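You operate a simulated robot arm through the tools that you are given. There is no shell and no other tool. Be economical: measure what you need, move in short steps, check, and stop when the job is done.

You run a simulated two-armed robot. Do the job below in one go: nothing can be reset, and whatever is moved stays where it is left.

## Task
Heat the hot water to the temperature on the heat card.
Fine: open the outlet valve, start the big pump, then steam switch on and set the heat knob; read the water thermometer.

Only the result counts: the job must be done as asked and must still hold three seconds after the hand-in. Knocking over, shifting, dropping, spilling or breaking anything else fails it.

## Robot
Two 6-joint arms with two-finger parallel grippers on one trunk, on a base that drives. Base frame: it is fixed to the floor where the robot stands at the start and does not move with it; the origin is under the middle of the robot, x ahead of it, y to its left, z up. Units: m, rad, N and s.
The left shoulder is at the start at [0.06, 0.141, 0.949], the right one opposite. Each reaches about 0.806 m from its shoulder. Places, roughly: big pump box [0.7, 0.6, 1.1]; big pump reset button [0.7, 0.6, 1]; big pump stop button [0.7, 0.6, 1]; black wheel [1.9, -0.3, 1]; black-handled sample cock [0.4, 0.3, 0.9]; bleed cock [0.9, -0.1, 0.6]; blue air button [0.6, 0.5, 1.8]; blue tag [1, 0.75, 0.75]; bypass valve [0.7, 0.1, 0.5]; drain cock [0.4, 0.3, 0.4]; fill valve [0.6, 0.1, 1.4]; gauge cock [1.5, -0.1, 1.8]; green tag [1, 0.75, 0.75]; header drain cock [1.6, -0.2, 1.4]; header outlet valve [1.8, -0.3, 1.2]; header vent cock [1.9, -0.4, 1.7]. Payload 3.43 kg a hand.
The tool frame of a hand sits at the grasp point between the pads (the TCP): z along the fingers, y along the line on which they close. The tips reach 0.03 m beyond it. The gripper opens to 0.094 m. The fingers are 0.028 m wide and 0.01 m thick; the gripper's body (0.05 by 0.096 m) begins 0.055 m behind the TCP.
Orientation is that of the tool frame in the base frame, as a unit quaternion [x, y, z, w]. With the fingers straight down and closing along the base's y, the tool's x points along the base's -x, its y along +y and its z along -z.

## Interface
- The arms move only by the tool step_arm. It takes "left_deltas", "right_deltas" or both (then of equal length, played together; a hand with none holds still); each is a list of rows, each a list of 7 numbers: the shift along the tool's x, y, z in m, then the turn, a rotation vector about the tool's x, y, z in rad, then the finger opening in m, from 0 to 0.094. In form: [[tx, ty, tz, wx, wy, wz, jaw], ...]. A call has 1 to 20 rows; each row is the pose to reach, as a shift and turn from the pose commanded when the call began, along the tool's axes at that moment. Rows are played at 5 a second. More than 0.05 m and 0.15 rad between two rows, or a gripper value outside its range, and nothing of the call is played. A pose out of reach is approached as far as the arm can. The call stops where the force on the tool passes 60 N (or 10 N more than at its start, if that is more) or the arm is blocked; 0.2 s more then pass. The fingers move at their own pace (about 0.153 m/s each) and stop on an object; they squeeze with about 31 N. The grip force told is the motor's: it shows also when the fingers shut on nothing. Time passes only in rows, and 0.2 s behind the last, so rows that repeat a pose let the fingers close. It gives the time, the measured TCP pose, the force on the tool (base axes), the opening and the grip force at its end, in the units of the frame above (readings bear some noise), with the torque about the TCP (base axes, N m) and any sound that the robot's microphone picked up.
- Cameras (640 x 400 px; columns grow to the right, rows downward): "scene" is now at [0.1329, 0.0443, 1.5677]; the picture's right is [0.50, -0.87, 0.00], its down [-0.53, -0.31, -0.79] and it looks along [0.68, 0.39, -0.61] (base axes); focal length 286 px, centre (320, 200). "left" rides on the left gripper at [0.076, -0.014, -0.102] in its tool frame; the picture's right is [0.18, 0.98, 0.00], its down [-0.75, 0.14, -0.64] and it looks along [-0.63, 0.12, 0.77] (tool axes); focal length 243 px, centre (320, 200). "right" rides on the right gripper at [0.076, 0.014, -0.102] in its tool frame; the picture's right is [-0.18, 0.98, 0.00], its down [-0.75, -0.14, -0.64] and it looks along [-0.63, -0.12, 0.77] (tool axes); focal length 243 px, centre (320, 200). There is no depth. A picture from a camera that has moved, and an enlarged one, comes with that camera's place and axes in the base frame and with its lens.
- capture(camera): a new picture of that camera. It takes no simulated time.
- slide_trunk(by): slides the trunk up (or, below 0, down) by that many m; the arms and the scene camera ride with it, the base frame stays. It gives what a move gives, with no picture.
- base_move(legs): drives the robot by 1 to 6 legs, each [ahead, left, turn to the left] in m, m and rad, along the robot's own axes; the way and the turn of a leg run together, so that a leg with both is an arc; at most 1.5 m and 3.142 rad a leg. The arms and the cameras ride along, it lands a little off, and it stops where it bumps. It gives what a move gives.
- pan_tilt(pan, tilt): turns the head with the scene camera to pan (to the left, within 1.501 rad either way) and tilt (down, from -0.506 to 1.204), counted from straight ahead of the robot. It gives what a move gives.
- zoom(camera, box): a new picture of the part [left, top, right, bottom] of that camera's present view, enlarged. It takes no simulated time.
- close_job(): hands the job in; it is judged then, once.

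Work in short steps. Places have to be worked out from the pictures, the camera data and where the tool is seen: move nearer, look again, correct. Check each grasp and each placing, and mend what went wrong. You have 120 turns and 92 pictures in all, those below and enlarged ones among them. Open the grippers and draw the arms clear of the work before you hand the job in, unless the task says otherwise; then end with one line.

The tools are called after "Emit:" as name(argument=value, ...) on one line, values as JSON. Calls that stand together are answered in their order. step_arm: Moves the arms, as the interface text tells. Its arguments: {"type":"object","properties":{"left_deltas":{"type":"array","items":{"type":"array","items":{"type":"number"}}},"right_deltas":{"type":"array","items":{"type":"array","items":{"type":"number"}}}},"required":[]} The other tools are called the same way: slide_trunk (by) slides the trunk up or down; base_move (legs) drives the base; pan_tilt (pan, tilt) turns the head that bears the scene camera; capture (camera) takes a picture; zoom (camera, box) takes an enlarged picture of a part of a camera's view; close_job () hands the job in.

At the start:

```text
clock: 0.0
left_tool_pos: [0.2327, 0.3415, 1.2837]
left_tcp_rot: [-0.001, 1.0, 0.0, 0.001]
left_contact_force: [0.3, 0.5, -0.1]
left_wrist_torque: [0.01, 0.01, 0.02]
left_gripper_width: 0.094
left_gripper_force: 0.1
right_tool_pos: [0.3473, 0.0075, 1.2681]
right_tcp_rot: [-0.002, 1.0, 0.0, 0.0]
right_contact_force: [0.1, 0.3, -0.6]
right_wrist_torque: [-0.01, 0.02, 0.01]
right_gripper_width: 0.0937
right_gripper_force: 0.1
trunk travel left (down, up): [-0.525, 0.065]
robot x, y, heading: [0.0017, -0.0, 0.0]
head pan, tilt: [0.522, 0.661]
```

scene: 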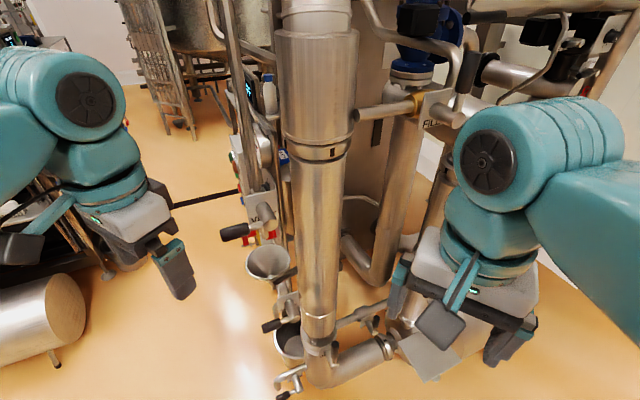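
right: 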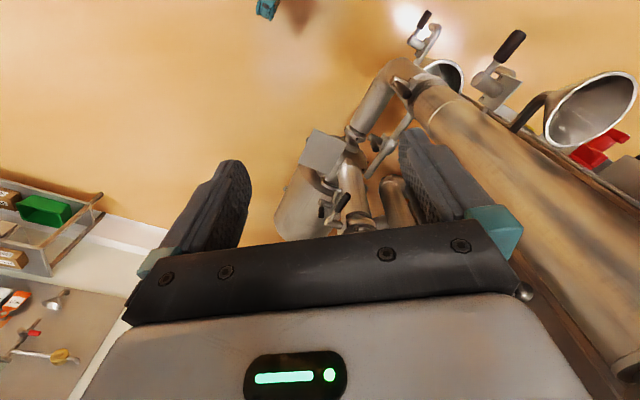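
left: 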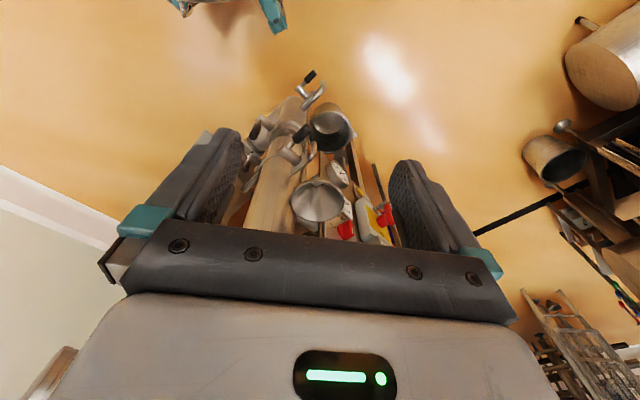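

The scene is crowded with pipework. I'll look around with the head first, starting straight ahead and level.

Emit:
pan_tilt(pan=0.0, tilt=0.1)

Emit:
capture(camera="scene")

Emit:
pan_tilt(pan=0.8, tilt=0.2)

Emit:
capture(camera="scene")

Emit:
pan_tilt(pan=-0.8, tilt=0.2)

Emit:
capture(camera="scene")

```text
clock: 1.0
left_tool_pos: [0.2333, 0.3418, 1.2837]
left_tcp_rot: [-0.001, 1.0, 0.001, 0.001]
left_contact_force: [0.4, 0.1, 0.8]
left_wrist_torque: [-0.02, 0.0, 0.0]
left_gripper_width: 0.0939
left_gripper_force: 0.1
right_tool_pos: [0.347, 0.0074, 1.2675]
right_tcp_rot: [0.0, 1.0, 0.0, 0.0]
right_contact_force: [0.6, -0.5, 0.1]
right_wrist_torque: [0.01, -0.04, 0.01]
right_gripper_width: 0.0938
right_gripper_force: 0.0
trunk travel left (down, up): [-0.525, 0.065]
robot x, y, heading: [-0.001, -0.0007, 0.0]
head pan, tilt: [0.0, 0.099]
```

```text
88 pictures are left
camera scene: at [0.1505, 0.0014, 1.6192], right [0.0, -1.0, 0.0], down [-0.1, 0.0, -0.99], along [0.99, 0.0, -0.1], focal length 286 px, centre (320, 200)
```

scene: 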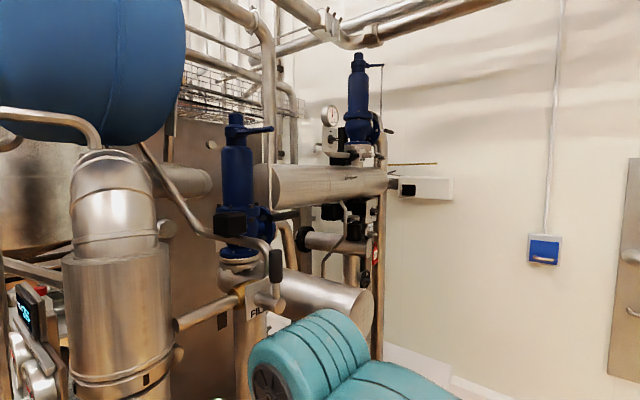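

```text
clock: 2.1
left_tool_pos: [0.2335, 0.3415, 1.2839]
left_tcp_rot: [-0.001, 1.0, 0.0, 0.001]
left_contact_force: [1.3, -0.3, 0.6]
left_wrist_torque: [0.0, -0.01, 0.01]
left_gripper_width: 0.094
left_gripper_force: 0.0
right_tool_pos: [0.3463, 0.0084, 1.2674]
right_tcp_rot: [-0.001, 1.0, 0.0, 0.0]
right_contact_force: [0.3, -0.1, 0.1]
right_wrist_torque: [-0.02, 0.05, 0.01]
right_gripper_width: 0.0941
right_gripper_force: 0.1
trunk travel left (down, up): [-0.525, 0.065]
robot x, y, heading: [-0.0017, 0.0043, -0.002]
head pan, tilt: [0.799, 0.201]
```

```text
87 pictures are left
camera scene: at [0.1236, 0.0685, 1.6098], right [0.72, -0.7, 0.0], down [-0.14, -0.14, -0.98], along [0.68, 0.7, -0.2], focal length 286 px, centre (320, 200)
```

scene: 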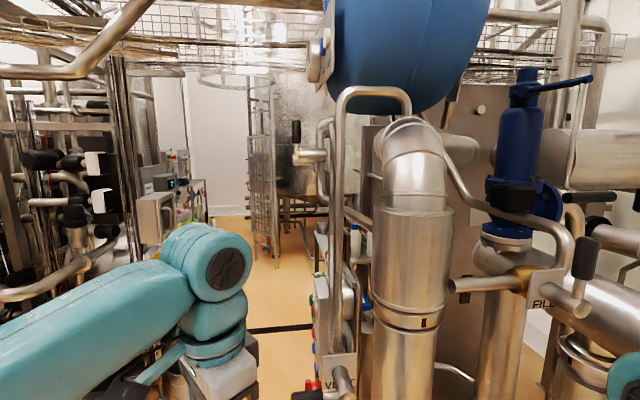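

```text
clock: 3.8
left_tool_pos: [0.2353, 0.3428, 1.2828]
left_tcp_rot: [0.0, 1.0, 0.0, 0.001]
left_contact_force: [0.1, 0.5, 0.1]
left_wrist_torque: [-0.01, -0.02, -0.03]
left_gripper_width: 0.0937
left_gripper_force: 0.1
right_tool_pos: [0.3463, 0.0073, 1.2671]
right_tcp_rot: [-0.001, 1.0, 0.0, 0.0]
right_contact_force: [0.3, 0.4, 0.2]
right_wrist_torque: [0.02, 0.03, -0.01]
right_gripper_width: 0.0941
right_gripper_force: 0.1
trunk travel left (down, up): [-0.525, 0.065]
robot x, y, heading: [-0.0001, 0.0023, 0.004]
head pan, tilt: [-0.799, 0.201]
```

```text
86 pictures are left
camera scene: at [0.1238, -0.0651, 1.6098], right [-0.72, -0.7, 0.0], down [-0.14, 0.14, -0.98], along [0.68, -0.7, -0.2], focal length 286 px, centre (320, 200)
```

scene: 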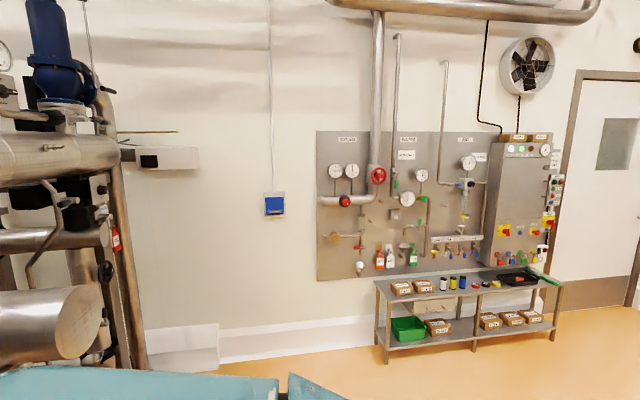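

I need details. I'll zoom on the wall panel here, then look farther left and right.

Emit:
zoom(camera="scene", box=[310, 120, 570, 285])

Emit:
pan_tilt(pan=1.5, tilt=0.3)

Emit:
capture(camera="scene")

Emit:
pan_tilt(pan=0.75, tilt=0.75)

Emit:
capture(camera="scene")

```text
2.42 times, centred on (440, 202) of scene
camera zoom: at [0.1238, -0.0651, 1.6098], right [-0.72, -0.7, 0.0], down [-0.14, 0.14, -0.98], along [0.68, -0.7, -0.2], focal length 695 px, centre (29, 194)
```

zoom: 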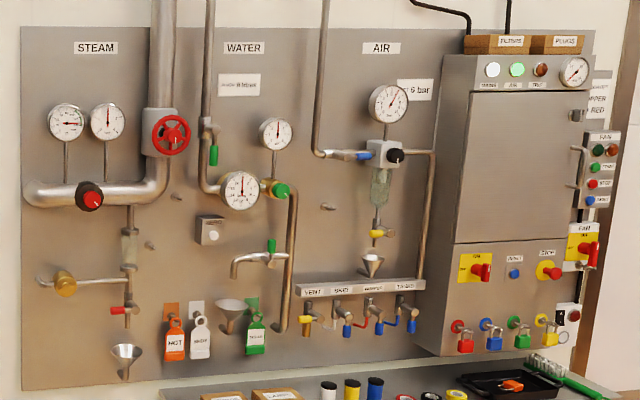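

```text
clock: 5.9
left_tool_pos: [0.2336, 0.3424, 1.2835]
left_tcp_rot: [-0.002, 1.0, 0.0, 0.001]
left_contact_force: [-0.6, 0.4, 0.3]
left_wrist_torque: [-0.01, -0.01, 0.01]
left_gripper_width: 0.0939
left_gripper_force: 0.0
right_tool_pos: [0.3473, 0.0067, 1.2669]
right_tcp_rot: [-0.001, 1.0, -0.001, 0.001]
right_contact_force: [0.6, 0.9, 0.1]
right_wrist_torque: [-0.01, -0.02, 0.0]
right_gripper_width: 0.0941
right_gripper_force: 0.1
trunk travel left (down, up): [-0.525, 0.065]
robot x, y, heading: [-0.0015, 0.0002, -0.0]
head pan, tilt: [1.499, 0.3]
```

```text
84 pictures are left
camera scene: at [0.0655, 0.0948, 1.6005], right [1.0, -0.07, 0.0], down [-0.02, -0.29, -0.96], along [0.07, 0.95, -0.3], focal length 286 px, centre (320, 200)
```

scene: 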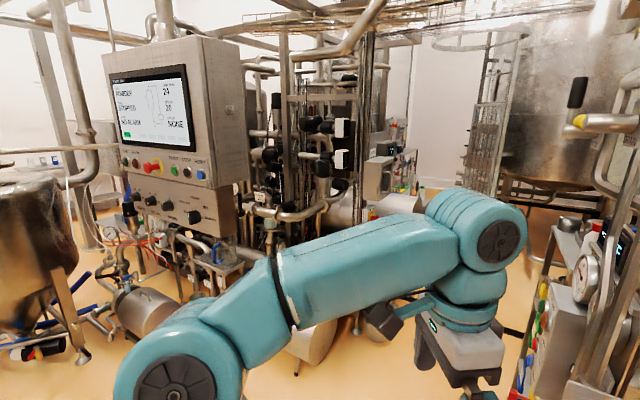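

```text
clock: 7.0
left_tool_pos: [0.2335, 0.3427, 1.2841]
left_tcp_rot: [-0.001, 1.0, 0.0, 0.0]
left_contact_force: [1.1, 0.9, -0.6]
left_wrist_torque: [-0.01, 0.02, 0.0]
left_gripper_width: 0.094
left_gripper_force: 0.1
right_tool_pos: [0.3458, 0.0066, 1.2671]
right_tcp_rot: [-0.001, 1.0, 0.0, 0.0]
right_contact_force: [-0.4, 0.3, -1.2]
right_wrist_torque: [0.01, 0.0, 0.02]
right_gripper_width: 0.0939
right_gripper_force: 0.0
trunk travel left (down, up): [-0.525, 0.065]
robot x, y, heading: [0.0023, -0.0046, 0.002]
head pan, tilt: [0.75, 0.75]
```

```text
83 pictures are left
camera scene: at [0.1192, 0.0583, 1.5602], right [0.68, -0.73, 0.0], down [-0.5, -0.47, -0.73], along [0.53, 0.5, -0.68], focal length 286 px, centre (320, 200)
```

scene: 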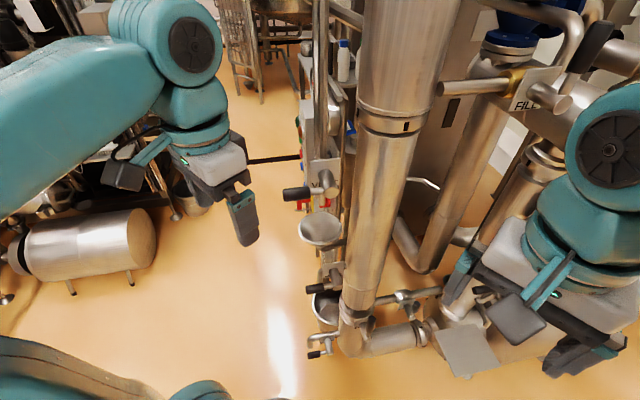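

The unit's panel faces +y (left). I'll zoom on the left controls display for context, then drive left 0.7 m to see the unit's panel.

Emit:
base_move(legs=[[-0.1, 0.7, 0]])

Emit:
pan_tilt(pan=-0.1, tilt=0.35)

Emit:
capture(camera="scene")

Emit:
pan_tilt(pan=1.2, tilt=0.5)

Emit:
capture(camera="scene")

```text
clock: 16.4
left_tool_pos: [0.135, 1.0409, 1.2847]
left_tcp_rot: [-0.004, 1.0, 0.004, -0.001]
left_contact_force: [-0.8, 0.3, 0.5]
left_wrist_torque: [-0.02, 0.05, 0.02]
left_gripper_width: 0.094
left_gripper_force: 0.1
right_tool_pos: [0.2492, 0.7053, 1.267]
right_tcp_rot: [-0.003, 1.0, 0.002, -0.002]
right_contact_force: [0.1, 1.0, -0.5]
right_wrist_torque: [0.02, -0.02, -0.03]
right_gripper_width: 0.094
right_gripper_force: 0.0
trunk travel left (down, up): [-0.525, 0.065]
robot x, y, heading: [-0.1066, 0.7009, 0.012]
head pan, tilt: [0.75, 0.75]
stopped in leg 1: the robot was blocked; the commanded pose is now the measured one
```

```text
clock: 17.6
left_tool_pos: [0.1354, 1.0404, 1.284]
left_tcp_rot: [-0.003, 1.0, 0.002, -0.001]
left_contact_force: [0.0, -0.5, 0.3]
left_wrist_torque: [-0.01, 0.01, -0.01]
left_gripper_width: 0.0942
left_gripper_force: 0.2
right_tool_pos: [0.2491, 0.7054, 1.2673]
right_tcp_rot: [-0.004, 1.0, 0.002, -0.002]
right_contact_force: [0.1, 0.8, -1.7]
right_wrist_torque: [-0.03, 0.0, 0.01]
right_gripper_width: 0.094
right_gripper_force: 0.1
trunk travel left (down, up): [-0.525, 0.065]
robot x, y, heading: [-0.102, 0.7025, 0.002]
head pan, tilt: [-0.099, 0.351]
```

```text
82 pictures are left
camera scene: at [0.0541, 0.6891, 1.5954], right [-0.09, -1.0, 0.0], down [-0.34, 0.04, -0.94], along [0.93, -0.09, -0.35], focal length 286 px, centre (320, 200)
```

scene: 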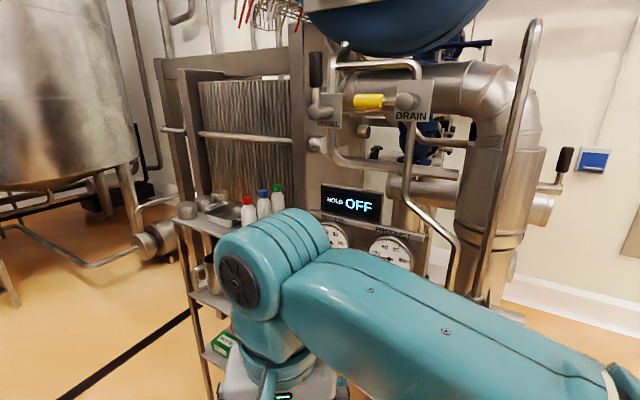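

```text
clock: 19.1
left_tool_pos: [0.1354, 1.0397, 1.2847]
left_tcp_rot: [-0.004, 1.0, 0.003, -0.001]
left_contact_force: [-0.2, 0.1, -0.2]
left_wrist_torque: [-0.01, -0.01, 0.02]
left_gripper_width: 0.0938
left_gripper_force: 0.0
right_tool_pos: [0.2501, 0.7057, 1.2653]
right_tcp_rot: [-0.004, 1.0, 0.002, -0.002]
right_contact_force: [0.1, 0.4, -0.2]
right_wrist_torque: [-0.02, 0.0, 0.01]
right_gripper_width: 0.0941
right_gripper_force: 0.0
trunk travel left (down, up): [-0.525, 0.065]
robot x, y, heading: [-0.1028, 0.7024, 0.001]
head pan, tilt: [1.201, 0.499]
```

```text
81 pictures are left
camera scene: at [-0.0059, 0.783, 1.5822], right [0.93, -0.36, 0.0], down [-0.17, -0.44, -0.88], along [0.31, 0.82, -0.48], focal length 286 px, centre (320, 200)
```

scene: 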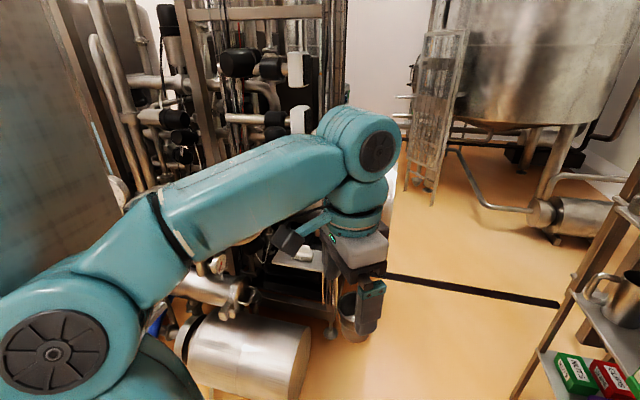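

The panel (HOLD OFF display, product gauges) faces -x, right in front. I'll lower the right arm straight down so it stops blocking the view.

Emit:
step_arm(right_deltas=[[0.01, 0, 0.045, 0, 0, 0, 0.094], [0.02, 0, 0.09, 0, 0, 0, 0.05], [0.02, 0, 0.135, 0, 0, 0, 0.02], [0.02, 0, 0.18, 0, 0, 0, 0.0], [0.02, 0, 0.225, 0, 0, 0, 0], [0.02, 0, 0.27, 0, 0, 0, 0], [0.02, 0, 0.315, 0, 0, 0, 0], [0.02, 0, 0.36, 0, 0, 0, 0]])

Emit:
pan_tilt(pan=-0.05, tilt=0.5)

Emit:
capture(camera="scene")

```text
clock: 20.9
left_tool_pos: [0.1355, 1.0401, 1.2846]
left_tcp_rot: [-0.003, 1.0, 0.002, -0.001]
left_contact_force: [0.1, 0.2, -0.7]
left_wrist_torque: [0.02, -0.01, 0.04]
left_gripper_width: 0.094
left_gripper_force: 0.1
right_tool_pos: [0.2284, 0.7064, 0.9064]
right_tcp_rot: [-0.002, 1.0, 0.003, -0.002]
right_contact_force: [0.0, 0.0, 0.6]
right_wrist_torque: [0.01, -0.02, 0.0]
right_gripper_width: 0.0
right_gripper_force: 31.6
trunk travel left (down, up): [-0.525, 0.065]
robot x, y, heading: [-0.0999, 0.7027, 0.006]
head pan, tilt: [1.201, 0.499]
```

```text
clock: 22.3
left_tool_pos: [0.1344, 1.041, 1.2846]
left_tcp_rot: [-0.005, 1.0, 0.001, 0.0]
left_contact_force: [0.1, 0.0, -0.1]
left_wrist_torque: [0.02, 0.02, 0.01]
left_gripper_width: 0.094
left_gripper_force: 0.1
right_tool_pos: [0.2293, 0.7076, 0.9075]
right_tcp_rot: [-0.002, 1.0, 0.002, -0.002]
right_contact_force: [0.8, -0.6, -0.4]
right_wrist_torque: [0.01, 0.0, 0.0]
right_gripper_width: 0.0
right_gripper_force: 30.9
trunk travel left (down, up): [-0.525, 0.065]
robot x, y, heading: [-0.1002, 0.705, 0.002]
head pan, tilt: [-0.051, 0.499]
```

```text
80 pictures are left
camera scene: at [0.0526, 0.6942, 1.5816], right [-0.05, -1.0, 0.0], down [-0.48, 0.03, -0.88], along [0.88, -0.04, -0.48], focal length 286 px, centre (320, 200)
```

scene: 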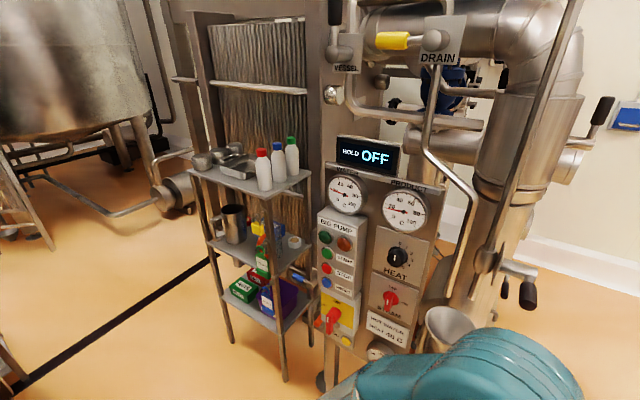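

Excellent: the panel is visible. I'll zoom in.

Emit:
zoom(camera="scene", box=[290, 130, 450, 230])

Emit:
zoom(camera="scene", box=[300, 220, 450, 370])

Emit:
zoom(camera="scene", box=[300, 0, 620, 200])

```text
4.00 times, centred on (370, 180) of scene
camera zoom: at [0.0526, 0.6942, 1.5816], right [-0.05, -1.0, 0.0], down [-0.48, 0.03, -0.88], along [0.88, -0.04, -0.48], focal length 1146 px, centre (120, 280)
```

zoom: 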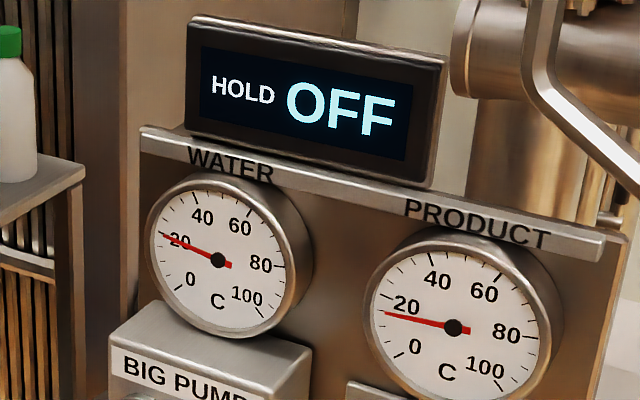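

```text
2.67 times, centred on (375, 295) of scene
camera zoom: at [0.0526, 0.6942, 1.5816], right [-0.05, -1.0, 0.0], down [-0.48, 0.03, -0.88], along [0.88, -0.04, -0.48], focal length 764 px, centre (173, -53)
```

zoom: 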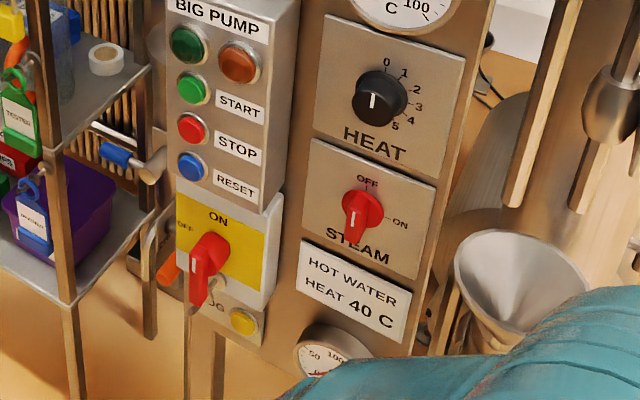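

```text
2.00 times, centred on (460, 100) of scene
camera zoom: at [0.0526, 0.6942, 1.5816], right [-0.05, -1.0, 0.0], down [-0.48, 0.03, -0.88], along [0.88, -0.04, -0.48], focal length 573 px, centre (40, 400)
```

zoom: 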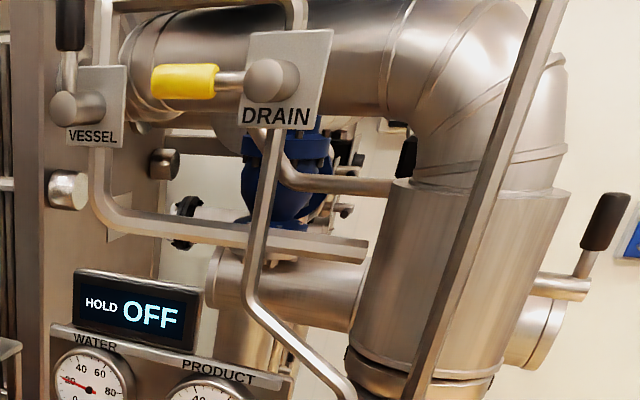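

Card: HOT WATER HEAT 40 C. Now I need the outlet valve; I'll look to the right toward the header and lower part of the unit.

Emit:
zoom(camera="scene", box=[300, 280, 380, 340])

Emit:
pan_tilt(pan=-0.35, tilt=0.9)

Emit:
capture(camera="scene")

Emit:
pan_tilt(pan=-0.2, tilt=-0.1)

Emit:
capture(camera="scene")

```text
6.67 times, centred on (340, 310) of scene
camera zoom: at [0.0526, 0.6942, 1.5816], right [-0.05, -1.0, 0.0], down [-0.48, 0.03, -0.88], along [0.88, -0.04, -0.48], focal length 1910 px, centre (187, -533)
```

zoom: 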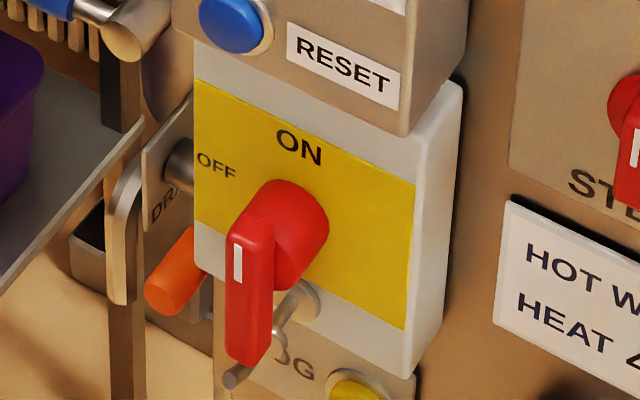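

```text
clock: 23.2
left_tool_pos: [0.1354, 1.0403, 1.2835]
left_tcp_rot: [-0.004, 1.0, 0.001, -0.001]
left_contact_force: [0.4, -0.8, 0.1]
left_wrist_torque: [0.01, 0.0, -0.02]
left_gripper_width: 0.094
left_gripper_force: 0.0
right_tool_pos: [0.2288, 0.7065, 0.9078]
right_tcp_rot: [-0.003, 1.0, 0.002, -0.001]
right_contact_force: [-0.5, -0.2, -0.1]
right_wrist_torque: [0.0, -0.01, 0.03]
right_gripper_width: 0.0
right_gripper_force: 30.8
trunk travel left (down, up): [-0.525, 0.065]
robot x, y, heading: [-0.1034, 0.7037, 0.005]
head pan, tilt: [-0.351, 0.901]
```

```text
75 pictures are left
camera scene: at [0.0327, 0.6729, 1.5478], right [-0.34, -0.94, 0.0], down [-0.74, 0.27, -0.62], along [0.58, -0.21, -0.79], focal length 286 px, centre (320, 200)
```

scene: 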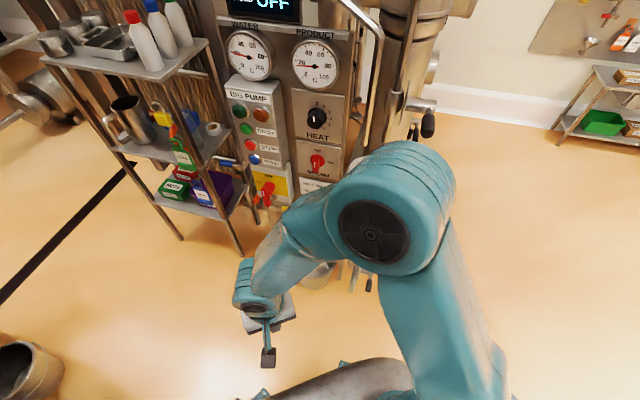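

```text
clock: 24.4
left_tool_pos: [0.1355, 1.0407, 1.284]
left_tcp_rot: [-0.004, 1.0, 0.002, -0.001]
left_contact_force: [-0.3, -0.4, -0.4]
left_wrist_torque: [0.0, 0.01, -0.01]
left_gripper_width: 0.0939
left_gripper_force: 0.0
right_tool_pos: [0.2281, 0.7076, 0.907]
right_tcp_rot: [-0.003, 1.0, 0.002, -0.002]
right_contact_force: [0.5, -0.4, 0.0]
right_wrist_torque: [-0.04, 0.0, 0.0]
right_gripper_width: 0.0
right_gripper_force: 30.7
trunk travel left (down, up): [-0.525, 0.065]
robot x, y, heading: [-0.101, 0.7016, 0.003]
head pan, tilt: [-0.201, -0.099]
```

```text
74 pictures are left
camera scene: at [0.0473, 0.6812, 1.6365], right [-0.2, -0.98, 0.0], down [0.09, -0.02, -1.0], along [0.98, -0.19, 0.1], focal length 286 px, centre (320, 200)
```

scene: 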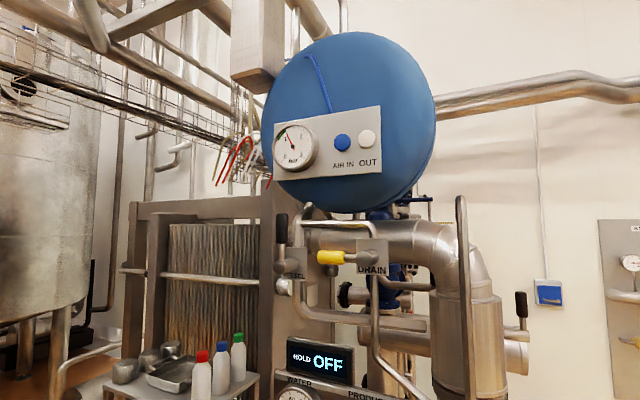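

The isolator reads ON, steam OFF, heat 0. The outlet valve isn't visible here, so I'll back up slightly and drive right to view the unit from the other side.

Emit:
base_move(legs=[[-0.08, -0.2, 0], [0, -1.1, 0]])

Emit:
pan_tilt(pan=0.5, tilt=0.5)

Emit:
capture(camera="scene")

```text
clock: 41.4
left_tool_pos: [0.0569, -0.2512, 1.2842]
left_tcp_rot: [-0.003, 1.0, 0.001, 0.002]
left_contact_force: [0.2, 0.6, -0.2]
left_wrist_torque: [0.07, -0.02, -0.01]
left_gripper_width: 0.094
left_gripper_force: 0.1
right_tool_pos: [0.1504, -0.5866, 0.9074]
right_tcp_rot: [-0.002, 1.0, 0.001, 0.0]
right_contact_force: [0.0, 0.2, -0.1]
right_wrist_torque: [0.05, -0.04, -0.05]
right_gripper_width: 0.0001
right_gripper_force: 31.4
trunk travel left (down, up): [-0.525, 0.065]
robot x, y, heading: [-0.178, -0.5956, 0.002]
head pan, tilt: [-0.201, -0.099]
```

```text
clock: 42.5
left_tool_pos: [0.0568, -0.2512, 1.2839]
left_tcp_rot: [-0.002, 1.0, 0.0, 0.001]
left_contact_force: [0.0, -0.4, 0.0]
left_wrist_torque: [0.01, 0.02, 0.02]
left_gripper_width: 0.0939
left_gripper_force: 0.0
right_tool_pos: [0.1503, -0.587, 0.9079]
right_tcp_rot: [-0.002, 1.0, 0.0, 0.0]
right_contact_force: [-0.4, -0.7, 0.2]
right_wrist_torque: [-0.03, -0.01, -0.01]
right_gripper_width: 0.0001
right_gripper_force: 30.7
trunk travel left (down, up): [-0.525, 0.065]
robot x, y, heading: [-0.1742, -0.5897, -0.001]
head pan, tilt: [0.499, 0.499]
```

```text
73 pictures are left
camera scene: at [-0.0382, -0.5488, 1.5822], right [0.48, -0.88, 0.0], down [-0.42, -0.23, -0.88], along [0.77, 0.42, -0.48], focal length 286 px, centre (320, 200)
```

scene: 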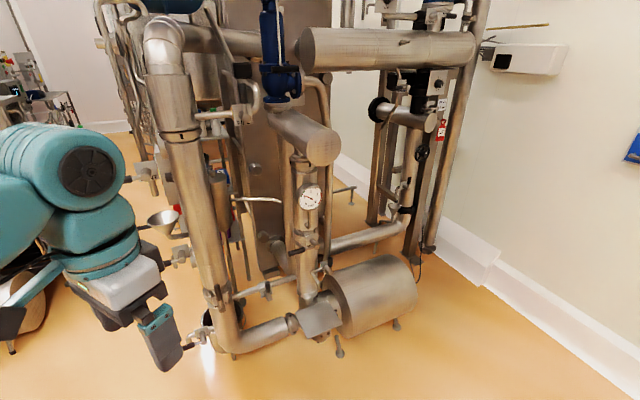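

Good overview. I'll zoom on the lower pump assembly, the upper part and the header.

Emit:
zoom(camera="scene", box=[180, 160, 420, 360])

Emit:
zoom(camera="scene", box=[340, 20, 500, 220])

Emit:
zoom(camera="scene", box=[180, 0, 360, 180])

```text
2.00 times, centred on (300, 260) of scene
camera zoom: at [-0.0382, -0.5488, 1.5822], right [0.48, -0.88, 0.0], down [-0.42, -0.23, -0.88], along [0.77, 0.42, -0.48], focal length 573 px, centre (360, 80)
```

zoom: 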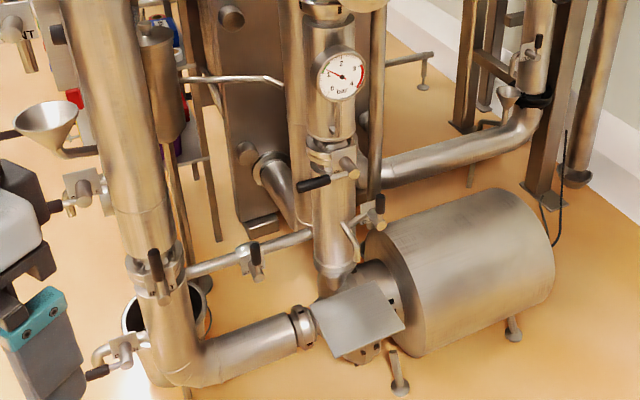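

```text
2.00 times, centred on (420, 120) of scene
camera zoom: at [-0.0382, -0.5488, 1.5822], right [0.48, -0.88, 0.0], down [-0.42, -0.23, -0.88], along [0.77, 0.42, -0.48], focal length 573 px, centre (120, 360)
```

zoom: 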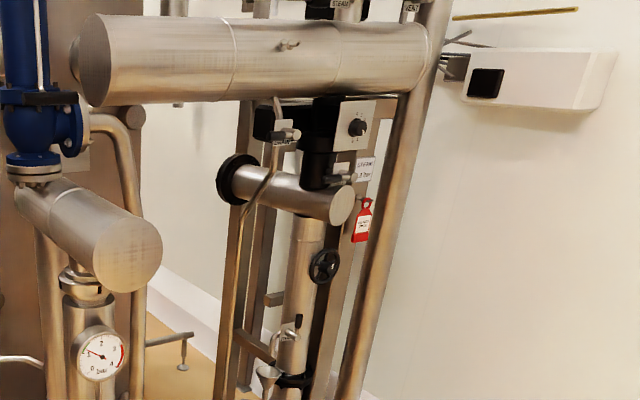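

```text
2.22 times, centred on (270, 90) of scene
camera zoom: at [-0.0382, -0.5488, 1.5822], right [0.48, -0.88, 0.0], down [-0.42, -0.23, -0.88], along [0.77, 0.42, -0.48], focal length 637 px, centre (431, 444)
```

zoom: 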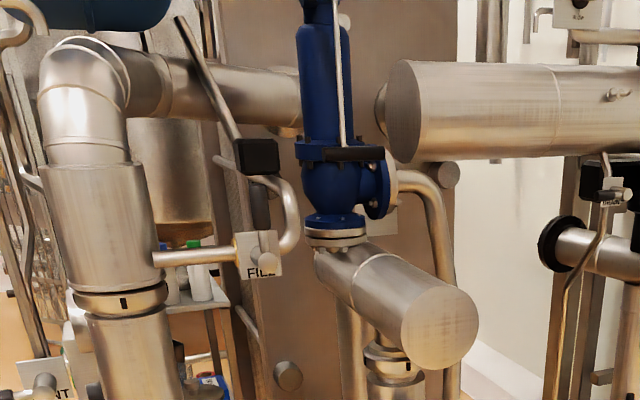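

The big pump's riser (≈[0.86, 0, …]) carries a valve with a horizontal black lever at about z 0.8: that is the closed outlet valve; the small horizontal line has the bypass, and the bleed cock sits to its right. I'll drive nearer and look closely.

Emit:
base_move(legs=[[0.0, 0.3, 0], [0.15, 0, 0]])

Emit:
pan_tilt(pan=0.3, tilt=0.75)

Emit:
capture(camera="scene")

```text
clock: 49.0
left_tool_pos: [0.2011, 0.0481, 1.2854]
left_tcp_rot: [-0.003, 1.0, 0.002, 0.003]
left_contact_force: [0.0, -0.8, 0.6]
left_wrist_torque: [0.03, 0.0, 0.02]
left_gripper_width: 0.0941
left_gripper_force: 0.0
right_tool_pos: [0.2973, -0.2851, 0.9081]
right_tcp_rot: [-0.004, 1.0, 0.001, 0.001]
right_contact_force: [0.1, -0.2, -0.9]
right_wrist_torque: [-0.01, -0.01, 0.0]
right_gripper_width: 0.0
right_gripper_force: 31.0
trunk travel left (down, up): [-0.525, 0.065]
robot x, y, heading: [-0.0235, -0.2945, 0.004]
head pan, tilt: [0.499, 0.499]
```

```text
clock: 49.8
left_tool_pos: [0.2041, 0.0508, 1.2844]
left_tcp_rot: [-0.003, 1.0, 0.001, 0.001]
left_contact_force: [-0.4, 0.5, 0.7]
left_wrist_torque: [-0.02, 0.0, -0.02]
left_gripper_width: 0.0939
left_gripper_force: 0.0
right_tool_pos: [0.2986, -0.2835, 0.9083]
right_tcp_rot: [-0.004, 1.0, 0.0, 0.0]
right_contact_force: [0.5, 0.7, 0.9]
right_wrist_torque: [0.0, 0.02, 0.01]
right_gripper_width: 0.0001
right_gripper_force: 31.1
trunk travel left (down, up): [-0.525, 0.065]
robot x, y, heading: [-0.0274, -0.2904, 0.002]
head pan, tilt: [0.3, 0.75]
```

```text
69 pictures are left
camera scene: at [0.1127, -0.265, 1.5601], right [0.3, -0.95, 0.0], down [-0.65, -0.2, -0.73], along [0.7, 0.22, -0.68], focal length 286 px, centre (320, 200)
```

scene: 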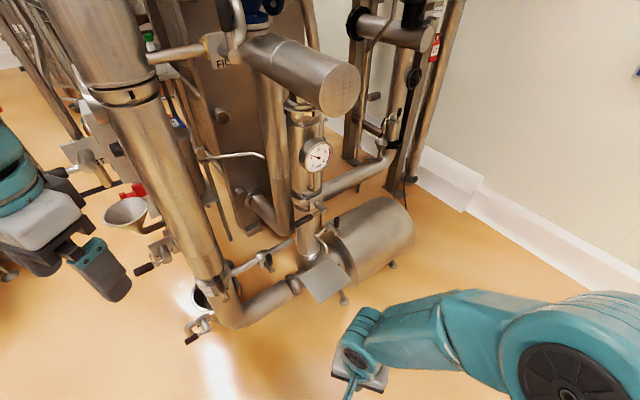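

Emit:
zoom(camera="scene", box=[230, 150, 390, 310])

```text
2.50 times, centred on (310, 230) of scene
camera zoom: at [0.1127, -0.265, 1.5601], right [0.3, -0.95, 0.0], down [-0.65, -0.2, -0.73], along [0.7, 0.22, -0.68], focal length 716 px, centre (345, 125)
```

zoom: 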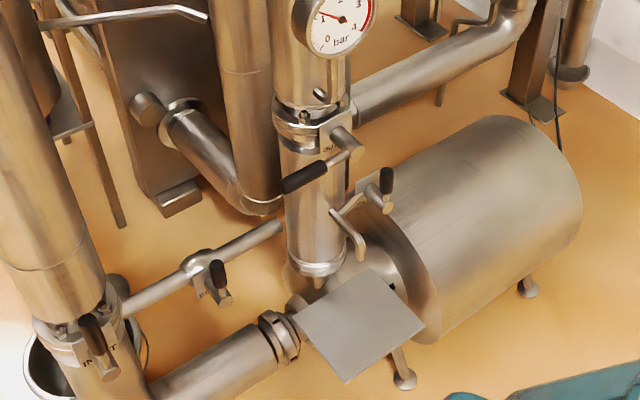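

The label reads "OUT", so this is the outlet valve; triangulated lever tip ≈[0.75, 0.03, 0.80], pivot ≈[0.80, -0.06, 0.85]. I'll drive closer and turn the right hand's fingers forward.

Emit:
base_move(legs=[[0.06, 0.19, 0]])

Emit:
step_arm(right_deltas=[[0, 0, -0.01, 0, -0.15, 0, 0], [0, 0, -0.02, 0, -0.3, 0, 0], [0, 0, -0.03, 0, -0.45, 0, 0], [0, 0, -0.04, 0, -0.6, 0, 0], [0, 0, -0.05, 0, -0.75, 0, 0], [0, 0, -0.05, 0, -0.9, 0, 0], [0, 0, -0.05, 0, -1.05, 0, 0], [0, 0, -0.05, 0, -1.2, 0, 0], [0, 0, -0.05, 0, -1.35, 0, 0], [0, 0, -0.05, 0, -1.5, 0, 0], [0, 0, -0.05, 0, -1.57, 0, 0]])

Emit:
capture(camera="right")

Emit:
capture(camera="scene")

```text
clock: 52.8
left_tool_pos: [0.2614, 0.2385, 1.2837]
left_tcp_rot: [-0.004, 1.0, 0.0, 0.001]
left_contact_force: [0.0, 0.0, -0.3]
left_wrist_torque: [-0.01, -0.04, -0.01]
left_gripper_width: 0.0941
left_gripper_force: 0.1
right_tool_pos: [0.3571, -0.096, 0.9074]
right_tcp_rot: [-0.004, 1.0, 0.0, 0.001]
right_contact_force: [0.8, 0.5, 0.0]
right_wrist_torque: [-0.01, -0.01, 0.05]
right_gripper_width: 0.0
right_gripper_force: 30.9
trunk travel left (down, up): [-0.525, 0.065]
robot x, y, heading: [0.0269, -0.1038, 0.005]
head pan, tilt: [0.3, 0.75]
```

```text
clock: 54.3
left_tool_pos: [0.2618, 0.2382, 1.2844]
left_tcp_rot: [-0.003, 1.0, 0.0, 0.001]
left_contact_force: [-0.5, 0.3, 0.0]
left_wrist_torque: [-0.02, 0.01, 0.02]
left_gripper_width: 0.0938
left_gripper_force: 0.0
right_tool_pos: [0.409, -0.121, 1.0003]
right_tcp_rot: [0.122, 0.879, 0.028, 0.459]
right_contact_force: [-0.2, -0.2, -0.3]
right_wrist_torque: [0.0, 0.01, 0.0]
right_gripper_width: 0.0
right_gripper_force: 30.9
right hand out of reach, approached as far as the arm can: row 5, 6, 7
trunk travel left (down, up): [-0.525, 0.065]
robot x, y, heading: [0.0315, -0.1016, 0.004]
head pan, tilt: [0.3, 0.75]
stopped in row 7 (right hand): the arm was blocked; the commanded pose is now the measured one
```

```text
67 pictures are left
camera right: at [0.2863, -0.0806, 0.9991], right [0.29, 0.91, 0.31], down [-0.14, -0.28, 0.95], along [0.95, -0.32, 0.05], focal length 243 px, centre (320, 200)
```

right: 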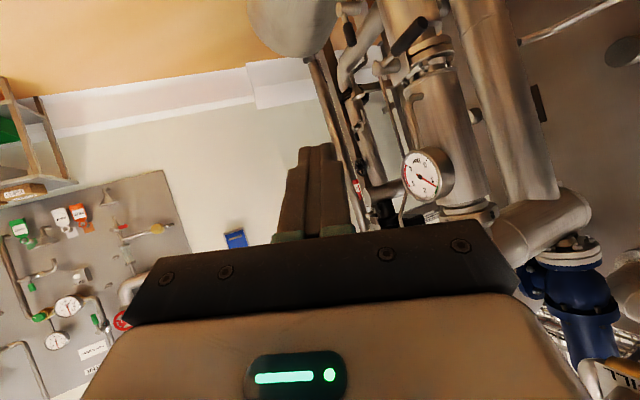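

```text
66 pictures are left
camera scene: at [0.1709, -0.0754, 1.5603], right [0.3, -0.95, 0.0], down [-0.65, -0.2, -0.73], along [0.7, 0.22, -0.68], focal length 286 px, centre (320, 200)
```

scene: 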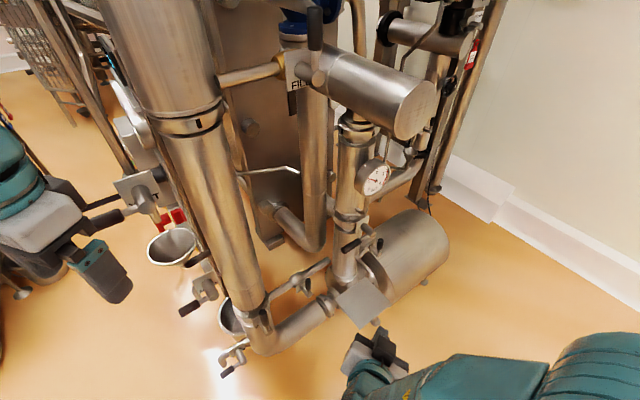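

The lever tip triangulates consistently at [0.748, 0.03, 0.795]. I'll zoom with the wrist camera to see the valve's geometry.

Emit:
zoom(camera="right", box=[320, 0, 500, 112])

Emit:
zoom(camera="scene", box=[300, 180, 420, 310])

```text
3.56 times, centred on (410, 56) of right
camera zoom: at [0.2863, -0.0806, 0.9991], right [0.29, 0.91, 0.31], down [-0.14, -0.28, 0.95], along [0.95, -0.32, 0.05], focal length 863 px, centre (0, 712)
```

zoom: 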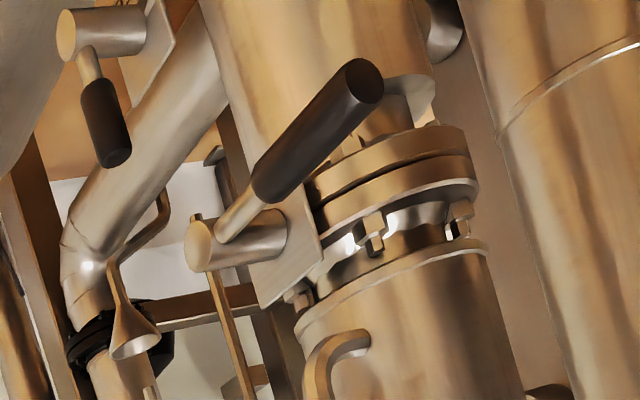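

```text
3.08 times, centred on (360, 245) of scene
camera zoom: at [0.1709, -0.0754, 1.5603], right [0.3, -0.95, 0.0], down [-0.65, -0.2, -0.73], along [0.7, 0.22, -0.68], focal length 882 px, centre (197, 62)
```

zoom: 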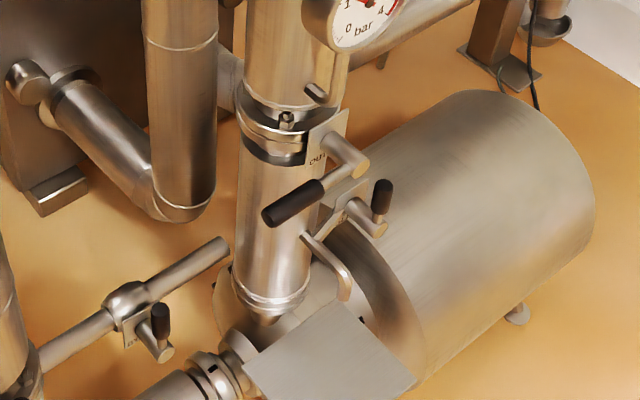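

The valve's stem points diagonally (-x,-y); the lever is level at z≈0.795, from pivot ≈[0.86,-0.045] to tip [0.75,0.027], and swings in a vertical plane. I'll reposition the base so the right arm faces along that stem direction.

Emit:
base_move(legs=[[0, -0.22, 0], [0.2, 0, 0], [0, 0, 0.72]])

Emit:
pan_tilt(pan=-0.15, tilt=0.75)

Emit:
capture(camera="scene")

```text
clock: 65.2
left_tool_pos: [0.1793, 0.0863, 1.2848]
left_tcp_rot: [-0.355, 0.935, 0.0, 0.001]
left_contact_force: [0.1, 0.0, 0.0]
left_wrist_torque: [0.0, -0.02, -0.01]
left_gripper_width: 0.094
left_gripper_force: 0.0
right_tool_pos: [0.5266, -0.0848, 1.001]
right_tcp_rot: [-0.195, 0.866, 0.188, 0.421]
right_contact_force: [-0.6, 0.4, -0.3]
right_wrist_torque: [0.0, -0.01, 0.01]
right_gripper_width: 0.0001
right_gripper_force: 30.4
trunk travel left (down, up): [-0.525, 0.065]
robot x, y, heading: [0.2314, -0.3229, 0.723]
head pan, tilt: [0.3, 0.75]
```

```text
clock: 66.0
left_tool_pos: [0.181, 0.0852, 1.2844]
left_tcp_rot: [-0.355, 0.935, 0.0, 0.001]
left_contact_force: [-0.4, -0.2, -0.3]
left_wrist_torque: [0.01, 0.01, -0.01]
left_gripper_width: 0.0943
left_gripper_force: 0.0
right_tool_pos: [0.5261, -0.0862, 0.9997]
right_tcp_rot: [-0.196, 0.865, 0.189, 0.421]
right_contact_force: [1.2, 0.3, 0.5]
right_wrist_torque: [-0.02, 0.02, 0.03]
right_gripper_width: 0.0
right_gripper_force: 30.9
trunk travel left (down, up): [-0.525, 0.065]
robot x, y, heading: [0.2358, -0.3209, 0.728]
head pan, tilt: [-0.15, 0.75]
```

```text
63 pictures are left
camera scene: at [0.3458, -0.2346, 1.5601], right [0.54, -0.84, 0.0], down [-0.57, -0.37, -0.73], along [0.61, 0.4, -0.68], focal length 286 px, centre (320, 200)
```

scene: 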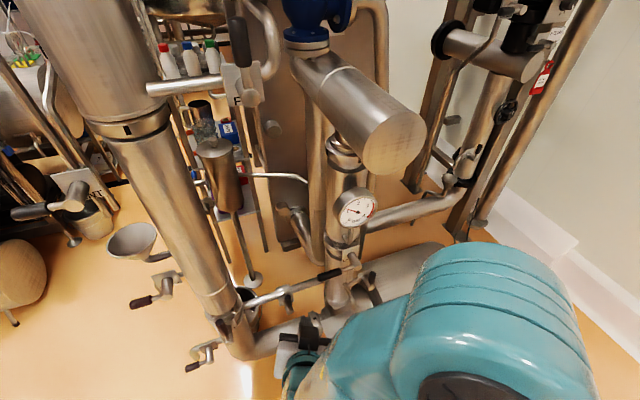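

Lever position is confirmed. Next I extend the closed right fingers to a standoff just in front of and below the lever, flattening the hand.

Emit:
step_arm(right_deltas=[[0.0185, -0.01425, 0.0368, 0, -0.067, 0, 0], [0.037, -0.0285, 0.0737, 0, -0.133, 0, 0], [0.0555, -0.04275, 0.1105, 0, -0.2, 0, 0], [0.074, -0.057, 0.1473, 0, -0.267, 0, 0], [0.0925, -0.07125, 0.184, 0, -0.333, 0, 0], [0.111, -0.0855, 0.221, 0, -0.4, 0, 0]])

Emit:
capture(camera="right")

Emit:
capture(camera="scene")

```text
clock: 67.5
left_tool_pos: [0.1797, 0.0874, 1.2839]
left_tcp_rot: [-0.355, 0.935, 0.0, 0.001]
left_contact_force: [-1.1, 0.1, 0.6]
left_wrist_torque: [0.01, -0.06, -0.01]
left_gripper_width: 0.094
left_gripper_force: 0.0
right_tool_pos: [0.682, -0.0764, 0.7604]
right_tcp_rot: [-0.169, 0.762, 0.2, 0.593]
right_contact_force: [-0.7, 0.0, 0.4]
right_wrist_torque: [-0.02, 0.0, -0.01]
right_gripper_width: 0.0
right_gripper_force: 30.7
right hand out of reach, approached as far as the arm can: row 1, 2, 3, 4, 5, 6
trunk travel left (down, up): [-0.525, 0.065]
robot x, y, heading: [0.2322, -0.3196, 0.724]
head pan, tilt: [-0.15, 0.75]
```

```text
62 pictures are left
camera right: at [0.5715, -0.117, 0.7099], right [-0.44, 0.85, 0.28], down [-0.28, -0.43, 0.86], along [0.85, 0.3, 0.43], focal length 243 px, centre (320, 200)
```

right: 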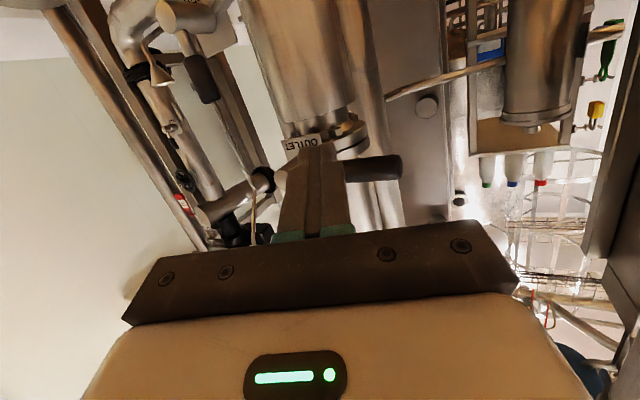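

```text
61 pictures are left
camera scene: at [0.3443, -0.2331, 1.5603], right [0.54, -0.84, 0.0], down [-0.57, -0.37, -0.73], along [0.61, 0.4, -0.68], focal length 286 px, centre (320, 200)
```

scene: 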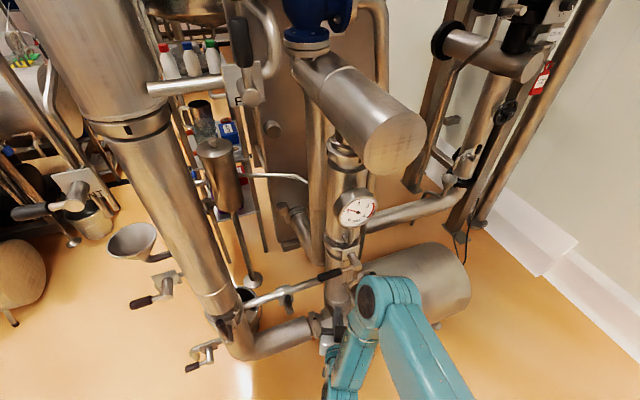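

The label reads OUTLET. The fingers are aligned below the lever; I push forward so the tips pass under it.

Emit:
step_arm(right_deltas=[[0.001, 0.002, 0.048, 0, 0, 0, 0], [0.002, 0.005, 0.096, 0, 0, 0, 0], [0.002, 0.005, 0.144, 0, 0, 0, 0]])

Emit:
capture(camera="right")

```text
clock: 68.2
left_tool_pos: [0.1805, 0.0867, 1.2844]
left_tcp_rot: [-0.355, 0.935, 0.001, 0.0]
left_contact_force: [0.1, 0.5, -1.0]
left_wrist_torque: [0.01, 0.02, -0.01]
left_gripper_width: 0.094
left_gripper_force: 0.0
right_tool_pos: [0.7871, 0.017, 0.7332]
right_tcp_rot: [-0.165, 0.767, 0.193, 0.59]
right_contact_force: [-0.2, 0.8, 0.0]
right_wrist_torque: [-0.01, 0.04, 0.01]
right_gripper_width: 0.0
right_gripper_force: 31.1
right hand out of reach, approached as far as the arm can: row 1, 2, 3
trunk travel left (down, up): [-0.525, 0.065]
robot x, y, heading: [0.2351, -0.3178, 0.72]
head pan, tilt: [-0.15, 0.75]
```

```text
60 pictures are left
camera right: at [0.6755, -0.0209, 0.6848], right [-0.43, 0.86, 0.28], down [-0.28, -0.42, 0.86], along [0.86, 0.29, 0.42], focal length 243 px, centre (320, 200)
```

right: 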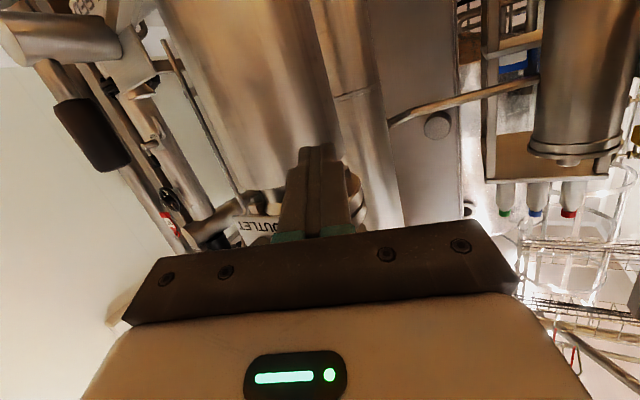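

The fingers are under the lever. I'll raise them along the lever's arc in a first portion and watch the force.

Emit:
step_arm(right_deltas=[[-0.0349, 0.0036, -0.0083, 0, 0, 0, 0], [-0.061, 0.0064, -0.0146, 0, 0, 0, 0], [-0.0867, 0.009, -0.0207, 0, 0, 0, 0], [-0.1125, 0.0016, -0.0222, 0, 0, 0, 0]])

Emit:
capture(camera="scene")

```text
clock: 69.2
left_tool_pos: [0.1817, 0.0848, 1.2847]
left_tcp_rot: [-0.355, 0.935, 0.001, 0.001]
left_contact_force: [0.9, 0.2, -0.3]
left_wrist_torque: [0.02, -0.01, 0.03]
left_gripper_width: 0.0942
left_gripper_force: 0.1
right_tool_pos: [0.7939, 0.0093, 0.8491]
right_tcp_rot: [-0.169, 0.763, 0.2, 0.591]
right_contact_force: [0.5, -0.5, 0.4]
right_wrist_torque: [0.0, 0.02, 0.01]
right_gripper_width: 0.0002
right_gripper_force: 31.0
trunk travel left (down, up): [-0.525, 0.065]
robot x, y, heading: [0.2335, -0.3214, 0.724]
head pan, tilt: [-0.15, 0.75]
```

```text
59 pictures are left
camera scene: at [0.3458, -0.2352, 1.5602], right [0.54, -0.84, 0.0], down [-0.57, -0.37, -0.73], along [0.61, 0.4, -0.68], focal length 286 px, centre (320, 200)
```

scene: 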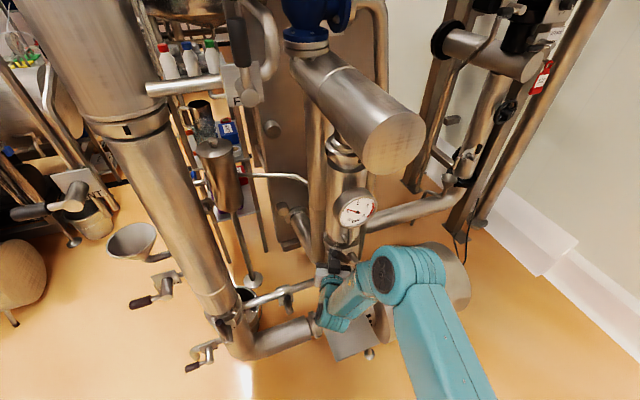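

No residual force, and the hand reached the planned point; I continue the arc.

Emit:
step_arm(right_deltas=[[-0.024, -0.0129, 0.0013, 0, 0, 0, 0], [-0.0439, -0.0307, 0.0056, 0, 0, 0, 0], [-0.0582, -0.0524, 0.0128, 0, 0, 0, 0], [-0.0605, -0.0642, 0.0177, 0, 0, 0, 0], [-0.0605, -0.0742, 0.0217, 0, 0, 0, 0]])

Emit:
capture(camera="scene")

Emit:
capture(camera="right")

```text
clock: 70.5
left_tool_pos: [0.1796, 0.0833, 1.2858]
left_tcp_rot: [-0.354, 0.935, 0.001, 0.002]
left_contact_force: [0.5, -1.1, -0.1]
left_wrist_torque: [0.05, 0.06, 0.02]
left_gripper_width: 0.0939
left_gripper_force: 0.0
right_tool_pos: [0.8356, -0.0183, 0.8998]
right_tcp_rot: [-0.176, 0.771, 0.196, 0.58]
right_contact_force: [-23.0, -1.9, 7.5]
right_wrist_torque: [0.17, -0.32, 0.49]
right_gripper_width: 0.0
right_gripper_force: 31.0
right hand out of reach, approached as far as the arm can: row 3, 4, 5
trunk travel left (down, up): [-0.525, 0.065]
robot x, y, heading: [0.2331, -0.3225, 0.728]
head pan, tilt: [-0.15, 0.75]
stopped in row 5 (right hand): the force on the tool passed its limit at 62 N (the readings are from after the stop); the commanded pose is now the measured one
```

```text
58 pictures are left
camera scene: at [0.3442, -0.2386, 1.5611], right [0.54, -0.84, 0.0], down [-0.57, -0.37, -0.73], along [0.61, 0.4, -0.68], focal length 286 px, centre (320, 200)
```

scene: 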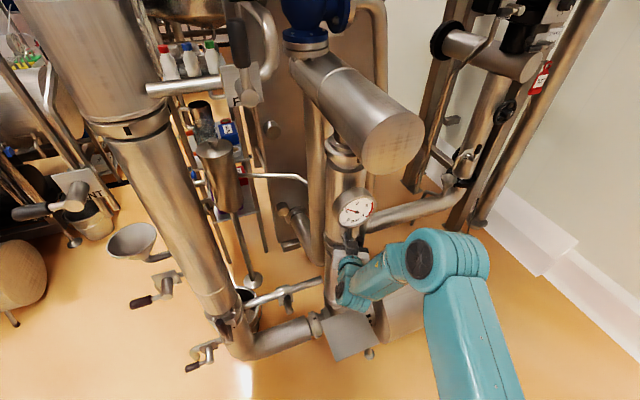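

```text
57 pictures are left
camera right: at [0.725, -0.0605, 0.8526], right [-0.44, 0.85, 0.27], down [-0.26, -0.41, 0.87], along [0.86, 0.32, 0.4], focal length 243 px, centre (320, 200)
```

right: 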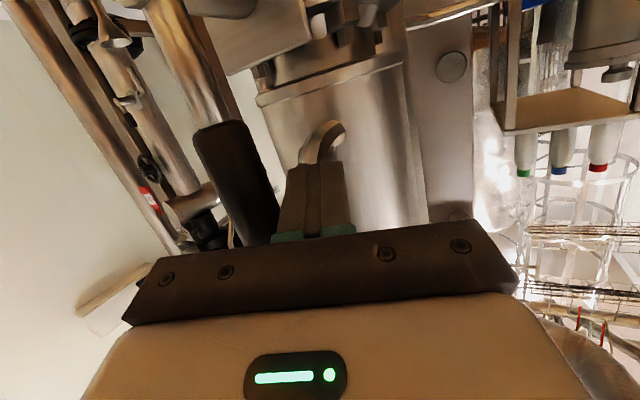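

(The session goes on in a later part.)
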